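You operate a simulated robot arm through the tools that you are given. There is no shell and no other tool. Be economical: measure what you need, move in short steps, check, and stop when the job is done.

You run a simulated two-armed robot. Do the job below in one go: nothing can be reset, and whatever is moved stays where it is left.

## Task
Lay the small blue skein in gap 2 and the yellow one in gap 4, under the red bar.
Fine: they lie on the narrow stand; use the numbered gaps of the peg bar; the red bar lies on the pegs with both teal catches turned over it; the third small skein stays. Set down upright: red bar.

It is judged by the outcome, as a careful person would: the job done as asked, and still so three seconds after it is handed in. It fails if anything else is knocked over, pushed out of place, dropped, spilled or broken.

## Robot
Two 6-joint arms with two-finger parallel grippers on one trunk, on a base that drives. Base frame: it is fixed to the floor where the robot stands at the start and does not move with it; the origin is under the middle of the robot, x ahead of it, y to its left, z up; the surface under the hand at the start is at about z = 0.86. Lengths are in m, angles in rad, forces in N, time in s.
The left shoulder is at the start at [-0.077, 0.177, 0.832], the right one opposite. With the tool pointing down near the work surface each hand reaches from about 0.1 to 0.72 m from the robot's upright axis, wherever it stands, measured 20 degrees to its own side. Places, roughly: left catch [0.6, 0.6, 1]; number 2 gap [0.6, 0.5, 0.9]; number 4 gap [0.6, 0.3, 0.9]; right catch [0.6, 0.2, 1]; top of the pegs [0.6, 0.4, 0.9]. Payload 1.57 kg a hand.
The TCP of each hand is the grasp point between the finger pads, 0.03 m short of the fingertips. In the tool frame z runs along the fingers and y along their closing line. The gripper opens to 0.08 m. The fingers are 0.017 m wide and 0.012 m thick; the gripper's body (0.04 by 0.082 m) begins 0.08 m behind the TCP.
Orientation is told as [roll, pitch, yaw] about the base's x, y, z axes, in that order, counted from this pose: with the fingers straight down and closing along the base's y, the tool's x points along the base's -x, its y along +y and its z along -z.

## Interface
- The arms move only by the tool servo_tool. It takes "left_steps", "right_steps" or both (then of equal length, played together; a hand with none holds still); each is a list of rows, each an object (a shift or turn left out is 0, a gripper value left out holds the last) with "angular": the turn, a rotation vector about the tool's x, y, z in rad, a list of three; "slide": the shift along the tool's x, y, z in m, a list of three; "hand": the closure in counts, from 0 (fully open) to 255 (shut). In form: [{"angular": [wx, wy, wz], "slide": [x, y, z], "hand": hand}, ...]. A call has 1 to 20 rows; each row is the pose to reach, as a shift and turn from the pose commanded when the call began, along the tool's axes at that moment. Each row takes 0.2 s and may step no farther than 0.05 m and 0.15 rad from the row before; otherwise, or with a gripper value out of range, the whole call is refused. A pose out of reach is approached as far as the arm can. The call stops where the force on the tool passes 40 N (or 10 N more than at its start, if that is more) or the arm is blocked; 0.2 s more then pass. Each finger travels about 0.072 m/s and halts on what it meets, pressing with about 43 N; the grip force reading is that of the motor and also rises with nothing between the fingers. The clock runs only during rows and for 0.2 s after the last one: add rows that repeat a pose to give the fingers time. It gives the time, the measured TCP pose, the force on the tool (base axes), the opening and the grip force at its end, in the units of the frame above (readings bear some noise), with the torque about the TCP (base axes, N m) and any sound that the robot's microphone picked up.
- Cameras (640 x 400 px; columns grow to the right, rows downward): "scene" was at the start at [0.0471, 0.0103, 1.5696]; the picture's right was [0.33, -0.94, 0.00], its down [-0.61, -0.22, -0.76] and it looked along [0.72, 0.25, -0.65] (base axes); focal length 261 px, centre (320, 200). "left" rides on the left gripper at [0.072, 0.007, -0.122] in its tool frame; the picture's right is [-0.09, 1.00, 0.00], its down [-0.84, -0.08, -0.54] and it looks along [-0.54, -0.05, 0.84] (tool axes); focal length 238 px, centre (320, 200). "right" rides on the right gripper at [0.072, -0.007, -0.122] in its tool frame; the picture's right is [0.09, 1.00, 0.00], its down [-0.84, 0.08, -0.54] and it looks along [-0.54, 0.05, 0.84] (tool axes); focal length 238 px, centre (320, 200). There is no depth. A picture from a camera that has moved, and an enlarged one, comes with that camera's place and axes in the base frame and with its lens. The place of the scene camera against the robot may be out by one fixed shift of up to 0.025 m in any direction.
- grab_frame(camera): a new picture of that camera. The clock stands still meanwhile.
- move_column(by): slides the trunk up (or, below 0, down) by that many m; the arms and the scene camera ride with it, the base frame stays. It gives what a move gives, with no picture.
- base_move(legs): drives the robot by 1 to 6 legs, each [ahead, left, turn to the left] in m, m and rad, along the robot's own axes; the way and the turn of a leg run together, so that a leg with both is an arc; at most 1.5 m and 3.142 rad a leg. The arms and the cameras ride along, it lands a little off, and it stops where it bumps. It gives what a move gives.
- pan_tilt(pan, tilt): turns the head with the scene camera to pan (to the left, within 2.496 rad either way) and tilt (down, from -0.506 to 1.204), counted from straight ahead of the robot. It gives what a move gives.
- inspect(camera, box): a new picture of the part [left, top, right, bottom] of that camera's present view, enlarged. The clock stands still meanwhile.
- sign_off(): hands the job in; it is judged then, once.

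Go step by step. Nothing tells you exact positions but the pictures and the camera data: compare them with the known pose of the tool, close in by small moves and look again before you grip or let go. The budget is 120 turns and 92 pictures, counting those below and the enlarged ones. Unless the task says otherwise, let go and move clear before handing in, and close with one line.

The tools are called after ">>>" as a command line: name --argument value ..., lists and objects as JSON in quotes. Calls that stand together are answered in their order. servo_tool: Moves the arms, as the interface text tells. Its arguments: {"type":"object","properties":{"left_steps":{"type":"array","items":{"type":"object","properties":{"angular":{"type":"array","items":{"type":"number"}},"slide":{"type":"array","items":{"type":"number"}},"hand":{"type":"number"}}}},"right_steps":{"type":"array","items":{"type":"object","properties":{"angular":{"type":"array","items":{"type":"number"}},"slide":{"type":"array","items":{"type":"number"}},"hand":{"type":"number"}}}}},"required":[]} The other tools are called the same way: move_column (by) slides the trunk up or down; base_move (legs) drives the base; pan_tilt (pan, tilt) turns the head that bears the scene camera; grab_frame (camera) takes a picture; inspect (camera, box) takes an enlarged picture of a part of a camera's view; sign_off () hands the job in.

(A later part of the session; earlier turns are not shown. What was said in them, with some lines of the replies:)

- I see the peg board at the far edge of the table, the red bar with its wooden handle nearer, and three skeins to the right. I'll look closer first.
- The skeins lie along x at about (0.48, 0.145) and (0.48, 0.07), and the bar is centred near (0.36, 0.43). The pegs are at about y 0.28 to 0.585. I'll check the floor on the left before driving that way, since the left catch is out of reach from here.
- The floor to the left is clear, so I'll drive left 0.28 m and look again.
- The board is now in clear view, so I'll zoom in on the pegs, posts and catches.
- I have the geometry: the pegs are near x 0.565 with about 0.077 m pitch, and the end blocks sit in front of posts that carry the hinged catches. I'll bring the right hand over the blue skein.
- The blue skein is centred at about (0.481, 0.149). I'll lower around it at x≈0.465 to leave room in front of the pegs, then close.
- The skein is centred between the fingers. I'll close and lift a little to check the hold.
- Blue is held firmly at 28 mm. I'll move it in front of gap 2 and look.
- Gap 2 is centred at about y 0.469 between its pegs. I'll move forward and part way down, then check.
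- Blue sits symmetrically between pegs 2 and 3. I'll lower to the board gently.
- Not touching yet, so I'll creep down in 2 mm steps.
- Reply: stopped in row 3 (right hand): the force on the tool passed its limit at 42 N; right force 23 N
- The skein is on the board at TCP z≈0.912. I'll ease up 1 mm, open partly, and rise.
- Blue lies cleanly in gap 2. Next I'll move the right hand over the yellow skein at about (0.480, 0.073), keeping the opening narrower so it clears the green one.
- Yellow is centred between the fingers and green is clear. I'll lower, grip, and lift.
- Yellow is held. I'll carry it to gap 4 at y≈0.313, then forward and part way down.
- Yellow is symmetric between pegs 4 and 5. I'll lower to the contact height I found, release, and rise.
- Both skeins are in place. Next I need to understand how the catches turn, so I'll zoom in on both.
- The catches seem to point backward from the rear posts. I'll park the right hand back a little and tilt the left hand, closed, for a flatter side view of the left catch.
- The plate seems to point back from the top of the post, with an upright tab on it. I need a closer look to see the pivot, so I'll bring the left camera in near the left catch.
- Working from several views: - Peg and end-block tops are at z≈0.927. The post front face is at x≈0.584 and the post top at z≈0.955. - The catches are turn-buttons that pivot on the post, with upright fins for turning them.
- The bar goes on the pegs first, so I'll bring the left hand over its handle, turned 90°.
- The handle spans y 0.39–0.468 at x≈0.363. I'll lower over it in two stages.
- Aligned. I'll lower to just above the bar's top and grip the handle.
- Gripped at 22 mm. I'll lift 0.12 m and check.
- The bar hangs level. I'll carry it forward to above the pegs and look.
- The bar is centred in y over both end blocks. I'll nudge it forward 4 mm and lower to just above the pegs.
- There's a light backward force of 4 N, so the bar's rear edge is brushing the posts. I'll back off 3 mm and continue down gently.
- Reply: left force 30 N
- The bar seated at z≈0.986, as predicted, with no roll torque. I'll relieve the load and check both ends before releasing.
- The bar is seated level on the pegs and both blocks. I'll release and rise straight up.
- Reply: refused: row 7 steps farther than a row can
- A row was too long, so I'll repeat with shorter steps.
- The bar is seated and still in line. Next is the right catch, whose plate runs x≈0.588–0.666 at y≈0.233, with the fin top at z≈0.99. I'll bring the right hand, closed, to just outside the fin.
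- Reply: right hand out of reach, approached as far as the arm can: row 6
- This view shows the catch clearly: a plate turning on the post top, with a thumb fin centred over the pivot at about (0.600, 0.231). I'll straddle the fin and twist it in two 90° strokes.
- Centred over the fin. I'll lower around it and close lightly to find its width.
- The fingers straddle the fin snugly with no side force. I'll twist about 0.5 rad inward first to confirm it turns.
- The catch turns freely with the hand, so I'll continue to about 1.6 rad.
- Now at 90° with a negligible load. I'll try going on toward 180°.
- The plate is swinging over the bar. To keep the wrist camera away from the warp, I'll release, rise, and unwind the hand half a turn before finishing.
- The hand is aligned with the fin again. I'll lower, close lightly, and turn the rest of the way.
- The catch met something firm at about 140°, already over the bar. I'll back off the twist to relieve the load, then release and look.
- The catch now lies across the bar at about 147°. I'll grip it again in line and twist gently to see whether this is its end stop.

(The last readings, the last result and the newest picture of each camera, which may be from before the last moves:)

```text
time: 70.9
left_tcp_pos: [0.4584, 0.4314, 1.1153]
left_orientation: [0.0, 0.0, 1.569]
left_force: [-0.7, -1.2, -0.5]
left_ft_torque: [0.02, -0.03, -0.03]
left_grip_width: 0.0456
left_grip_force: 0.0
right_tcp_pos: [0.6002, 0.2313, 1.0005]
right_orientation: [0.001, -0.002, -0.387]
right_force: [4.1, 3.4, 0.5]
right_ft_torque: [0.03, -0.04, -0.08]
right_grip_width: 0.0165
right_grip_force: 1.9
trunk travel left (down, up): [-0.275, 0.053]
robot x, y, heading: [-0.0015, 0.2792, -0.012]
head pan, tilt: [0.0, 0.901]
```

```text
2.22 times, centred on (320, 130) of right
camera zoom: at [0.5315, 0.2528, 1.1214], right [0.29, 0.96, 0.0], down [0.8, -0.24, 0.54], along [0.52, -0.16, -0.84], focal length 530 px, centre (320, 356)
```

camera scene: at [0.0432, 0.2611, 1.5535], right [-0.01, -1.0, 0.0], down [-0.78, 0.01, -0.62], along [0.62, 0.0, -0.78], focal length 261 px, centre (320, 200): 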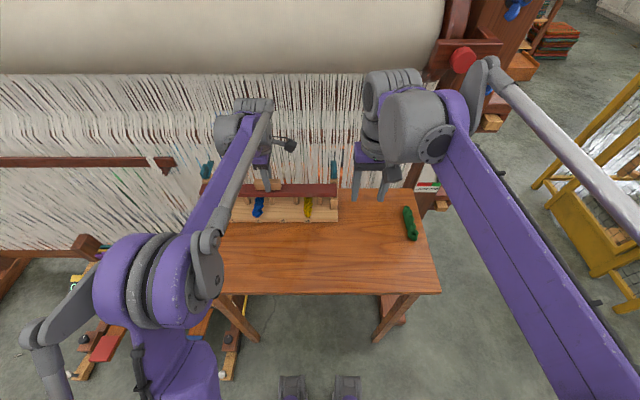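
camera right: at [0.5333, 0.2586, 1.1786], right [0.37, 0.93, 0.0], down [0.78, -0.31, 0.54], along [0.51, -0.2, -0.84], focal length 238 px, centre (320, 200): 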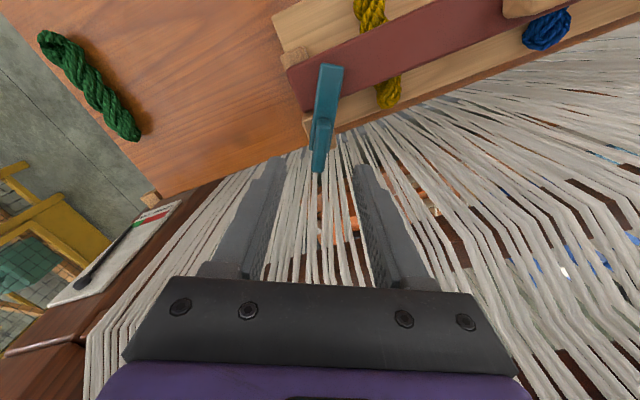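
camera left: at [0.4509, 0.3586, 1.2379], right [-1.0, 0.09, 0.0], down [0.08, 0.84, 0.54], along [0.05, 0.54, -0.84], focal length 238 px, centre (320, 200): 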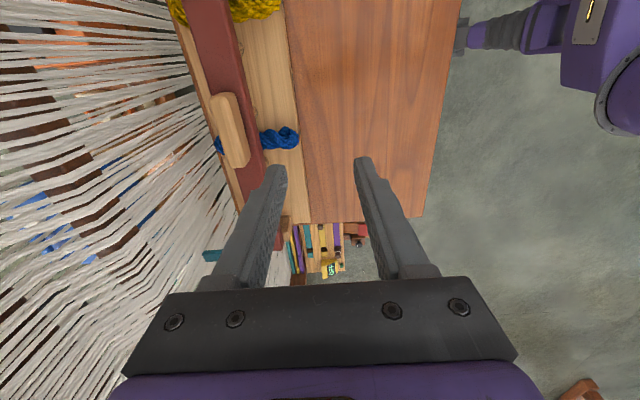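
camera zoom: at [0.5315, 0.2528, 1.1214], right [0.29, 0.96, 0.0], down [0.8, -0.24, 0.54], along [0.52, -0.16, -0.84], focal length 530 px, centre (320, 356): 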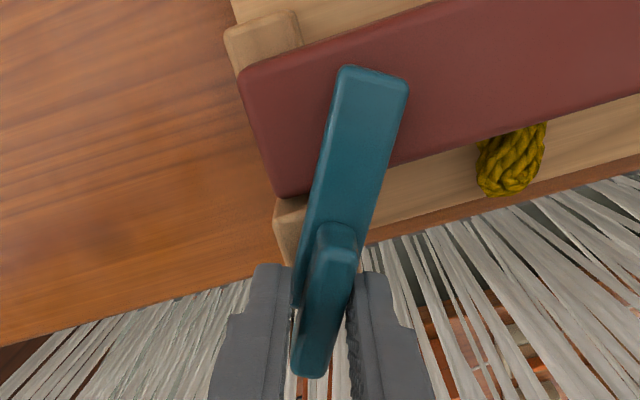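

The fin is only skewed within the finger play. I'll grip it firmly and twist in small steps, watching the torque.

>>> servo_tool --right_steps '[{"hand": 255}, {"hand": 255}, {"hand": 255}]'

>>> servo_tool --right_steps '[{"angular": [0, 0, -0.06]}, {"angular": [0, 0, -0.12]}, {"angular": [0, 0, -0.12]}]'

```text
time: 71.7
left_tcp_pos: [0.4606, 0.4331, 1.1146]
left_orientation: [-0.001, 0.002, 1.572]
left_force: [-0.6, 1.0, -0.1]
left_ft_torque: [0.0, -0.01, 0.03]
left_grip_width: 0.0456
left_grip_force: 0.1
right_tcp_pos: [0.6013, 0.2328, 1.001]
right_orientation: [0.001, -0.002, -0.387]
right_force: [7.8, 8.8, 2.9]
right_ft_torque: [-0.2, 0.02, -0.57]
right_grip_width: 0.014
right_grip_force: 30.4
trunk travel left (down, up): [-0.275, 0.053]
robot x, y, heading: [0.0012, 0.2779, -0.01]
head pan, tilt: [0.0, 0.901]
```

```text
time: 72.5
left_tcp_pos: [0.4597, 0.4332, 1.1162]
left_orientation: [-0.001, 0.002, 1.57]
left_force: [0.3, -0.9, -0.4]
left_ft_torque: [0.02, 0.01, 0.0]
left_grip_width: 0.0455
left_grip_force: 0.1
right_tcp_pos: [0.6024, 0.2315, 0.9999]
right_orientation: [0.003, -0.003, -0.265]
right_force: [9.2, 8.7, 5.3]
right_ft_torque: [0.28, 0.1, -0.84]
right_grip_width: 0.0165
right_grip_force: 31.4
trunk travel left (down, up): [-0.275, 0.053]
robot x, y, heading: [-0.0023, 0.2831, -0.011]
head pan, tilt: [0.0, 0.901]
```

Torque climbs without further turning, so this is the catch's stop and it lies over the bar. I'll relax the twist, release, rise, and back away.

>>> servo_tool --right_steps '[{"angular": [0, 0, 0.12]}, {"angular": [0, 0, 0.24]}, {"angular": [0, 0, 0.24], "hand": 110}, {"angular": [0, 0, 0.24], "hand": 110}, {"angular": [0, 0, 0.24], "hand": 110}, {"slide": [0, 0, -0.04], "angular": [0, 0, 0.24]}, {"slide": [0, 0, -0.08], "angular": [0, 0, 0.24]}, {"slide": [0.04, 0, -0.1], "angular": [0, 0, 0.12]}, {"slide": [0.08, 0, -0.12], "angular": [0, 0, 0.0]}, {"slide": [0.12, -0.02, -0.13], "angular": [0, 0, -0.12]}, {"slide": [0.14, -0.06, -0.13], "angular": [0, 0, -0.24]}]'

>>> grab_frame --camera "right"

>>> inspect --camera "scene" --box '[190, 130, 370, 230]'

```text
time: 74.9
left_tcp_pos: [0.4573, 0.43, 1.1163]
left_orientation: [0.001, 0.002, 1.57]
left_force: [0.8, 0.8, 0.0]
left_ft_torque: [-0.01, -0.01, -0.01]
left_grip_width: 0.0454
left_grip_force: 0.1
right_tcp_pos: [0.4466, 0.2087, 1.1294]
right_orientation: [0.002, -0.003, -0.025]
right_force: [-0.4, 0.9, -0.2]
right_ft_torque: [0.02, -0.02, -0.02]
right_grip_width: 0.0453
right_grip_force: 0.1
trunk travel left (down, up): [-0.275, 0.053]
robot x, y, heading: [0.0033, 0.2789, -0.006]
head pan, tilt: [0.0, 0.901]
```

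```text
26 pictures are left
camera right: at [0.3741, 0.2051, 1.2509], right [-0.07, 1.0, 0.0], down [0.84, 0.06, 0.54], along [0.54, 0.04, -0.84], focal length 238 px, centre (320, 200)
```

right: 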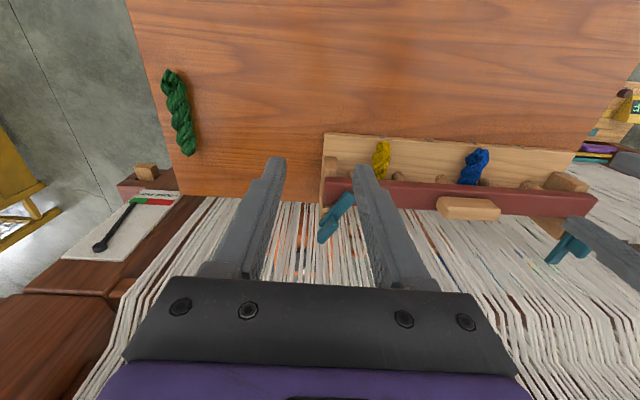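

```text
3.56 times, centred on (280, 180) of scene
camera zoom: at [0.0425, 0.2604, 1.5536], right [-0.01, -1.0, 0.0], down [-0.78, 0.01, -0.62], along [0.62, 0.0, -0.78], focal length 929 px, centre (462, 271)
```

zoom: 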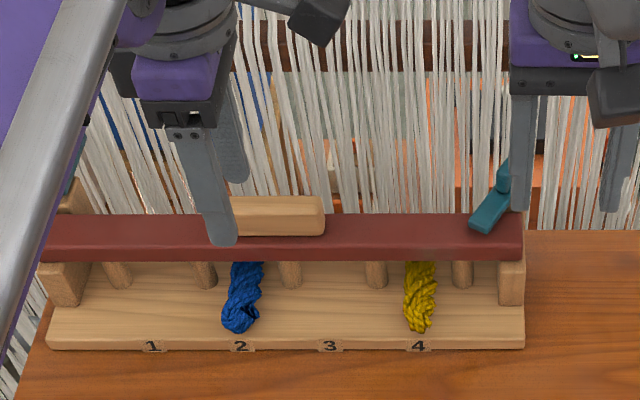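

The right catch lies across the bar and everything else is undisturbed. Now I'll take the left hand to the left catch at about (0.600, 0.629), unwinding it to yaw 0 on the way.

>>> servo_tool --left_steps '[{"slide": [-0.03, 0, 0], "angular": [0, 0, 0.14]}, {"slide": [-0.06, 0, 0], "angular": [0, 0, 0.28]}, {"slide": [-0.09, 0, 0], "angular": [0, 0, 0.42]}, {"slide": [-0.12, 0, 0], "angular": [0, 0, 0.56]}, {"slide": [-0.15, 0, 0], "angular": [0, 0, 0.7]}, {"slide": [-0.18, -0.02, 0], "angular": [0, 0, 0.84]}, {"slide": [-0.197, -0.05, 0], "angular": [0, 0, 0.98]}, {"slide": [-0.197, -0.08, 0], "angular": [0, 0, 1.12]}, {"slide": [-0.197, -0.11, 0.01], "angular": [0, 0, 1.26]}, {"slide": [-0.197, -0.135, 0.03], "angular": [0, 0, 1.4]}, {"slide": [-0.197, -0.142, 0.05], "angular": [0, 0, 1.53]}, {"slide": [-0.197, -0.142, 0.058], "angular": [0, 0, 1.57]}, {"slide": [-0.197, -0.142, 0.058], "angular": [0, 0, 1.57]}]'

>>> grab_frame --camera "left"

```text
time: 77.7
left_tcp_pos: [0.6017, 0.6274, 1.06]
left_orientation: [-0.001, -0.001, 0.0]
left_force: [0.2, -0.2, -0.2]
left_ft_torque: [-0.02, 0.0, -0.01]
left_grip_width: 0.0454
left_grip_force: 0.1
right_tcp_pos: [0.4474, 0.2105, 1.1305]
right_orientation: [0.002, -0.001, -0.025]
right_force: [0.1, 0.9, 0.3]
right_ft_torque: [-0.02, 0.02, -0.01]
right_grip_width: 0.0452
right_grip_force: 0.1
trunk travel left (down, up): [-0.275, 0.053]
robot x, y, heading: [0.0041, 0.2804, -0.004]
head pan, tilt: [0.0, 0.901]
```

```text
24 pictures are left
camera left: at [0.5298, 0.6315, 1.1813], right [0.09, 1.0, 0.0], down [0.84, -0.08, 0.54], along [0.54, -0.05, -0.84], focal length 238 px, centre (320, 200)
```

left: 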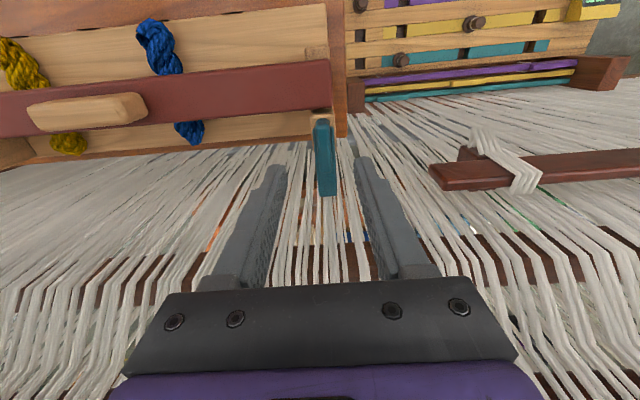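

The hand is centred on the left fin. I'll lower, close lightly, and twist 0.5 rad inward first.

>>> servo_tool --left_steps '[{"slide": [0.001, 0.0015, 0.03]}, {"slide": [0.001, 0.0015, 0.052]}, {"slide": [0.001, 0.0015, 0.06]}, {"slide": [0.001, 0.0015, 0.06], "hand": 215}, {"slide": [0.001, 0.0015, 0.06], "hand": 215}, {"slide": [0.001, 0.0015, 0.06], "hand": 215}, {"slide": [0.001, 0.0015, 0.06], "hand": 215}]'

>>> inspect --camera "left" --box '[240, 80, 400, 220]'

```text
time: 79.3
left_tcp_pos: [0.5991, 0.6286, 0.9983]
left_orientation: [0.001, 0.001, 0.0]
left_force: [-1.0, 2.8, -0.7]
left_ft_torque: [0.02, 0.03, -0.02]
left_grip_width: 0.0147
left_grip_force: 1.0
right_tcp_pos: [0.4482, 0.2108, 1.1303]
right_orientation: [0.0, -0.002, -0.027]
right_force: [-0.3, 0.7, 0.2]
right_ft_torque: [-0.01, -0.02, -0.01]
right_grip_width: 0.0456
right_grip_force: 0.1
trunk travel left (down, up): [-0.275, 0.053]
robot x, y, heading: [0.0049, 0.2846, -0.012]
head pan, tilt: [0.0, 0.901]
```

```text
2.86 times, centred on (320, 150) of left
camera zoom: at [0.5272, 0.6336, 1.1206], right [0.09, 1.0, 0.0], down [0.84, -0.08, 0.54], along [0.54, -0.05, -0.84], focal length 681 px, centre (320, 343)
```

zoom: 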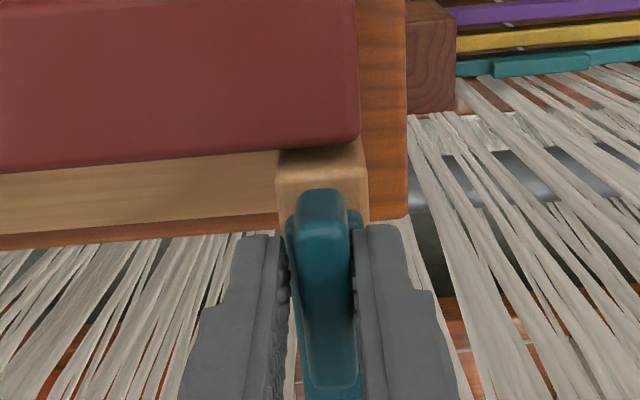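

Snug on the fin. Twisting inward (clockwise seen from above).

>>> servo_tool --left_steps '[{"slide": [0, 0.001, 0], "angular": [0, 0, 0.1]}, {"slide": [0, 0.001, 0], "angular": [0, 0, 0.2]}, {"slide": [0, 0.001, 0], "angular": [0, 0, 0.32]}, {"slide": [0, 0.001, 0], "angular": [0, 0, 0.44]}, {"slide": [0, 0.001, 0], "angular": [0, 0, 0.56]}, {"slide": [0, 0.001, 0], "angular": [0, 0, 0.68]}, {"slide": [0, 0.001, 0], "angular": [0, 0, 0.68]}]'

>>> inspect --camera "left" --box '[240, 80, 400, 220]'

```text
time: 80.9
left_tcp_pos: [0.6009, 0.6303, 0.9967]
left_orientation: [0.0, 0.0, -0.682]
left_force: [1.7, 5.9, -1.0]
left_ft_torque: [0.12, -0.04, -0.01]
left_grip_width: 0.0175
left_grip_force: 3.1
right_tcp_pos: [0.4479, 0.2114, 1.1296]
right_orientation: [-0.001, -0.003, -0.026]
right_force: [-0.6, 0.2, 0.7]
right_ft_torque: [0.02, -0.03, -0.02]
right_grip_width: 0.0454
right_grip_force: 0.0
trunk travel left (down, up): [-0.275, 0.053]
robot x, y, heading: [0.0035, 0.2804, -0.007]
head pan, tilt: [0.0, 0.901]
```

```text
2.86 times, centred on (320, 150) of left
camera zoom: at [0.5486, 0.6782, 1.1202], right [0.7, 0.72, 0.0], down [0.6, -0.59, 0.54], along [0.39, -0.38, -0.84], focal length 681 px, centre (320, 343)
```

zoom: 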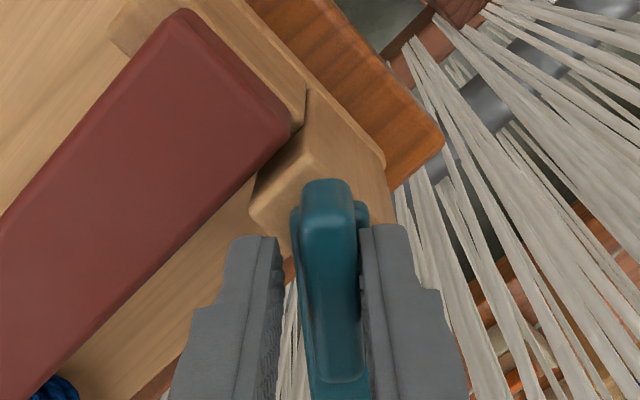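

It turns; the fin sits about 3 mm off-centre in the fork, so I'll shift over and keep turning.

>>> servo_tool --left_steps '[{"slide": [0, 0.003, 0], "angular": [0, 0, 0.0]}, {"slide": [0, 0.003, 0], "angular": [0, 0, 0.14]}, {"slide": [0, 0.003, 0], "angular": [0, 0, 0.28]}, {"slide": [0, 0.003, 0], "angular": [0, 0, 0.42]}, {"slide": [0, 0.003, 0], "angular": [0, 0, 0.56]}, {"slide": [0, 0.003, 0], "angular": [0, 0, 0.7]}, {"slide": [0, 0.003, 0], "angular": [0, 0, 0.84]}, {"slide": [0, 0.003, 0], "angular": [0, 0, 0.92]}, {"slide": [0, 0.003, 0], "angular": [0, 0, 0.92]}]'

>>> inspect --camera "left" --box '[240, 80, 400, 220]'

```text
time: 82.9
left_tcp_pos: [0.6014, 0.6316, 0.9979]
left_orientation: [-0.001, 0.0, -1.601]
left_force: [3.4, 0.8, 0.2]
left_ft_torque: [-0.01, -0.07, 0.0]
left_grip_width: 0.0153
left_grip_force: 1.4
right_tcp_pos: [0.4479, 0.2101, 1.1288]
right_orientation: [-0.001, -0.001, -0.027]
right_force: [-0.5, 0.2, 1.6]
right_ft_torque: [-0.01, 0.0, 0.01]
right_grip_width: 0.0455
right_grip_force: 0.1
trunk travel left (down, up): [-0.275, 0.053]
robot x, y, heading: [0.0005, 0.2805, -0.006]
head pan, tilt: [0.0, 0.901]
```

```text
2.86 times, centred on (320, 150) of left
camera zoom: at [0.6112, 0.7016, 1.1205], right [0.99, -0.12, 0.0], down [-0.1, -0.83, 0.54], along [-0.07, -0.54, -0.84], focal length 681 px, centre (320, 343)
```

zoom: 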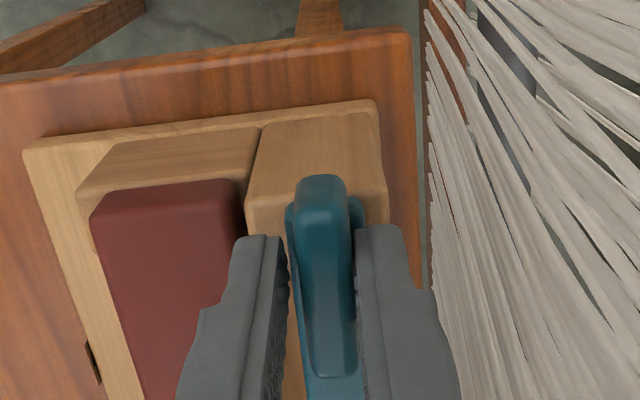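

Halfway. I'll shift 1.5 mm and continue toward the bar.

>>> servo_tool --left_steps '[{"slide": [0, 0.0015, 0], "angular": [0, 0, 0.1]}, {"slide": [0, 0.0015, 0], "angular": [0, 0, 0.22]}, {"slide": [0, 0.0015, 0], "angular": [0, 0, 0.34]}, {"slide": [0, 0.0015, 0], "angular": [0, 0, 0.46]}, {"slide": [0, 0.0015, 0], "angular": [0, 0, 0.58]}, {"slide": [0, 0.0015, 0], "angular": [0, 0, 0.7]}, {"slide": [0, 0.0015, 0], "angular": [0, 0, 0.7]}]'

```text
time: 84.5
left_tcp_pos: [0.6039, 0.6305, 0.9996]
left_orientation: [-0.001, 0.0, -2.301]
left_force: [0.7, -1.1, 0.0]
left_ft_torque: [-0.01, -0.02, 0.0]
left_grip_width: 0.0133
left_grip_force: 0.0
right_tcp_pos: [0.4477, 0.2118, 1.129]
right_orientation: [0.002, 0.0, -0.027]
right_force: [0.1, 0.1, 0.2]
right_ft_torque: [-0.01, 0.02, 0.03]
right_grip_width: 0.0456
right_grip_force: 0.2
trunk travel left (down, up): [-0.275, 0.053]
robot x, y, heading: [0.0006, 0.2797, -0.005]
head pan, tilt: [0.0, 0.901]
```

No load with the corrected centre. I'll continue in small steps, watching for the stop.

>>> servo_tool --left_steps '[{"angular": [0, 0, 0.08]}, {"angular": [0, 0, 0.16]}, {"angular": [0, 0, 0.24]}, {"angular": [0, 0, 0.24]}]'

>>> servo_tool --left_steps '[{"angular": [0, 0, 0.08]}, {"angular": [0, 0, 0.16]}, {"angular": [0, 0, 0.24]}, {"angular": [0, 0, 0.24]}]'

>>> inspect --camera "left" --box '[220, 60, 420, 220]'

```text
time: 85.5
left_tcp_pos: [0.6034, 0.6304, 0.9988]
left_orientation: [-0.001, 0.001, -2.539]
left_force: [1.1, -1.7, 0.4]
left_ft_torque: [-0.04, -0.04, 0.0]
left_grip_width: 0.0142
left_grip_force: 0.8
right_tcp_pos: [0.446, 0.2114, 1.1284]
right_orientation: [0.0, -0.002, -0.026]
right_force: [0.6, 0.7, -0.5]
right_ft_torque: [0.02, 0.02, 0.03]
right_grip_width: 0.0456
right_grip_force: 0.0
trunk travel left (down, up): [-0.275, 0.053]
robot x, y, heading: [0.0045, 0.2807, -0.009]
head pan, tilt: [0.0, 0.901]
```

```text
time: 86.5
left_tcp_pos: [0.6031, 0.6311, 0.9989]
left_orientation: [-0.003, -0.001, -2.734]
left_force: [1.1, -2.8, -1.6]
left_ft_torque: [-0.04, -0.08, 0.01]
left_grip_width: 0.0151
left_grip_force: 1.4
right_tcp_pos: [0.4475, 0.2105, 1.129]
right_orientation: [0.001, -0.003, -0.025]
right_force: [-0.5, 0.9, -0.6]
right_ft_torque: [-0.01, -0.01, 0.02]
right_grip_width: 0.0459
right_grip_force: 0.0
trunk travel left (down, up): [-0.275, 0.053]
robot x, y, heading: [0.0022, 0.2782, -0.01]
head pan, tilt: [0.0, 0.901]
```

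```text
2.50 times, centred on (320, 140) of left
camera zoom: at [0.6724, 0.6506, 1.1211], right [0.31, -0.95, 0.0], down [-0.8, -0.26, 0.54], along [-0.52, -0.17, -0.84], focal length 596 px, centre (320, 350)
```

zoom: 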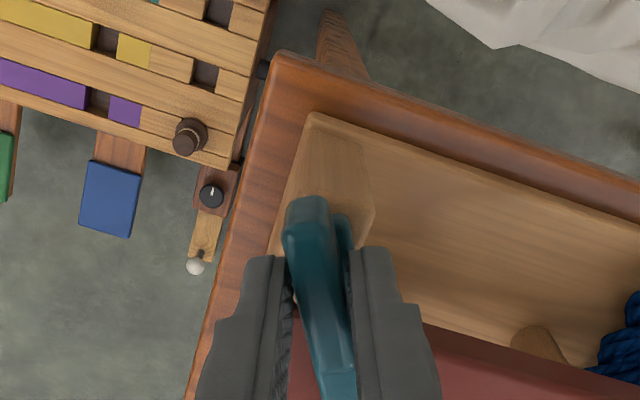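

The fin starts lagging the hand, so I'm near the same stop as on the other side. A firm close will tell.

>>> servo_tool --left_steps '[{"hand": 255}, {"hand": 255}, {"hand": 255}]'

```text
time: 87.3
left_tcp_pos: [0.6032, 0.6304, 0.9982]
left_orientation: [-0.005, 0.0, -2.733]
left_force: [2.7, -5.1, -2.6]
left_ft_torque: [-0.44, -0.17, 0.51]
left_grip_width: 0.0138
left_grip_force: 30.3
right_tcp_pos: [0.4477, 0.2093, 1.1295]
right_orientation: [0.003, -0.003, -0.025]
right_force: [0.5, -0.1, -1.0]
right_ft_torque: [0.01, 0.0, 0.01]
right_grip_width: 0.0453
right_grip_force: 0.1
trunk travel left (down, up): [-0.275, 0.053]
robot x, y, heading: [0.0007, 0.2792, -0.003]
head pan, tilt: [0.0, 0.901]
```

It meets the same firm stop as the right catch, so it's fully turned. I'll relax, release, rise, and unwind clear of the work.

>>> servo_tool --left_steps '[{"angular": [0, 0, -0.1]}, {"angular": [0, 0, -0.1], "hand": 110}, {"angular": [0, 0, -0.1], "hand": 110}, {"angular": [0, 0, -0.1], "hand": 110}, {"slide": [0, 0, -0.04], "angular": [0, 0, -0.1]}, {"slide": [0, 0, -0.08], "angular": [0, 0, -0.1]}, {"slide": [0, 0, -0.12], "angular": [0, 0, -0.1]}, {"slide": [0, 0, -0.13], "angular": [0, 0, -0.22]}, {"slide": [0, 0, -0.13], "angular": [0, 0, -0.36]}, {"slide": [0, 0, -0.13], "angular": [0, 0, -0.5]}, {"slide": [0, 0, -0.13], "angular": [0, 0, -0.64]}, {"slide": [0, 0, -0.13], "angular": [0, 0, -0.78]}, {"slide": [0, 0, -0.13], "angular": [0, 0, -0.92]}, {"slide": [0, 0, -0.13], "angular": [0, 0, -1.06]}, {"slide": [0, 0, -0.13], "angular": [0, 0, -1.2]}]'

```text
time: 90.5
left_tcp_pos: [0.5819, 0.6264, 1.1131]
left_orientation: [-0.001, 0.0, -1.623]
left_force: [0.3, 0.2, 0.3]
left_ft_torque: [-0.03, 0.02, 0.01]
left_grip_width: 0.0453
left_grip_force: 0.1
left hand out of reach, approached as far as the arm can: row 7, 8, 9, 10, 11, 12, 13, 14, 15
right_tcp_pos: [0.4483, 0.2108, 1.1297]
right_orientation: [0.0, 0.0, -0.026]
right_force: [0.5, -0.2, -0.3]
right_ft_torque: [-0.02, 0.02, -0.03]
right_grip_width: 0.0454
right_grip_force: 0.0
trunk travel left (down, up): [-0.275, 0.053]
robot x, y, heading: [0.0017, 0.2772, -0.008]
head pan, tilt: [0.0, 0.901]
```

Now I'll back both hands away toward the robot for a clear view.

>>> servo_tool --left_steps '[{"slide": [0.0, -0.04, 0], "angular": [0, 0, -0.14]}, {"slide": [0.02, -0.08, 0], "angular": [0, 0, -0.28]}, {"slide": [0.05, -0.11, 0], "angular": [0, 0, -0.42]}, {"slide": [0.08, -0.14, -0.02], "angular": [0, 0, -0.56]}, {"slide": [0.11, -0.17, -0.04], "angular": [0, 0, -0.7]}, {"slide": [0.11, -0.2, -0.06], "angular": [0, 0, -0.84]}, {"slide": [0.11, -0.2, -0.08], "angular": [0, 0, -0.98]}, {"slide": [0.11, -0.2, -0.08], "angular": [0, 0, -1.1]}]' --right_steps '[{"slide": [0.02, -0.02, -0.01]}, {"slide": [0.04, -0.04, -0.02]}, {"slide": [0.06, -0.06, -0.04]}, {"slide": [0.08, -0.08, -0.06]}, {"slide": [0.1, -0.1, -0.08]}, {"slide": [0.1, -0.12, -0.1]}, {"slide": [0.1, -0.14, -0.1]}, {"slide": [0.1, -0.14, -0.1]}]'

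>>> inspect --camera "scene" --box '[180, 140, 360, 250]'

>>> grab_frame --camera "scene"

>>> grab_frame --camera "right"

```text
time: 92.3
left_tcp_pos: [0.382, 0.7363, 1.1937]
left_orientation: [-0.001, 0.001, -0.476]
left_force: [0.4, 0.0, -0.7]
left_ft_torque: [-0.01, 0.0, 0.02]
left_grip_width: 0.0456
left_grip_force: 0.0
right_tcp_pos: [0.3446, 0.0721, 1.2289]
right_orientation: [0.003, -0.001, -0.026]
right_force: [0.1, -0.1, -0.4]
right_ft_torque: [-0.03, 0.01, -0.02]
right_grip_width: 0.0455
right_grip_force: 0.1
trunk travel left (down, up): [-0.275, 0.053]
robot x, y, heading: [0.0018, 0.2766, -0.006]
head pan, tilt: [0.0, 0.901]
```

```text
3.56 times, centred on (270, 195) of scene
camera zoom: at [0.0434, 0.2618, 1.5536], right [-0.01, -1.0, 0.0], down [-0.78, 0.01, -0.62], along [0.62, 0.0, -0.78], focal length 929 px, centre (498, 218)
```

zoom: 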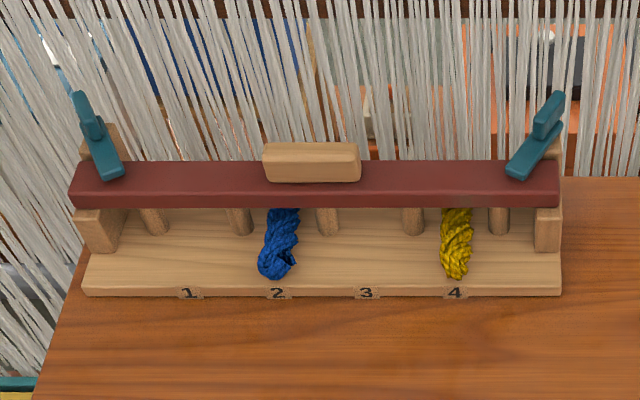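

```text
18 pictures are left
camera scene: at [0.0434, 0.2618, 1.5536], right [-0.01, -1.0, 0.0], down [-0.78, 0.01, -0.62], along [0.62, 0.0, -0.78], focal length 261 px, centre (320, 200)
```

scene: 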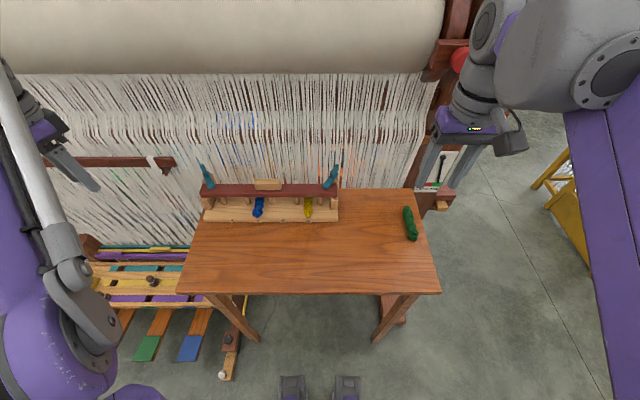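

```text
17 pictures are left
camera right: at [0.2716, 0.0681, 1.3502], right [-0.07, 1.0, 0.0], down [0.84, 0.06, 0.54], along [0.54, 0.04, -0.84], focal length 238 px, centre (320, 200)
```

right: 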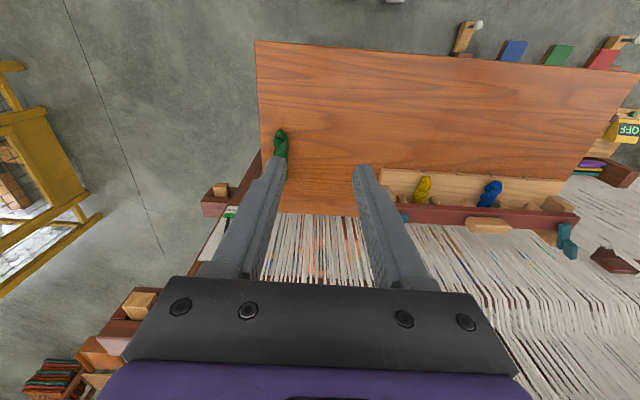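

Everything is in place: blue in gap 2, yellow in gap 4, the bar level with its handle up, and both catches turned over it symmetrically. The green skein is untouched and both hands are clear.

>>> sign_off

```text
The job is handed in.
```

The job is done and handed in: blue is in gap 2 and yellow in gap 4 under the red bar, both teal catches are turned over it to their stops (about 150°), and the green skein was left alone.
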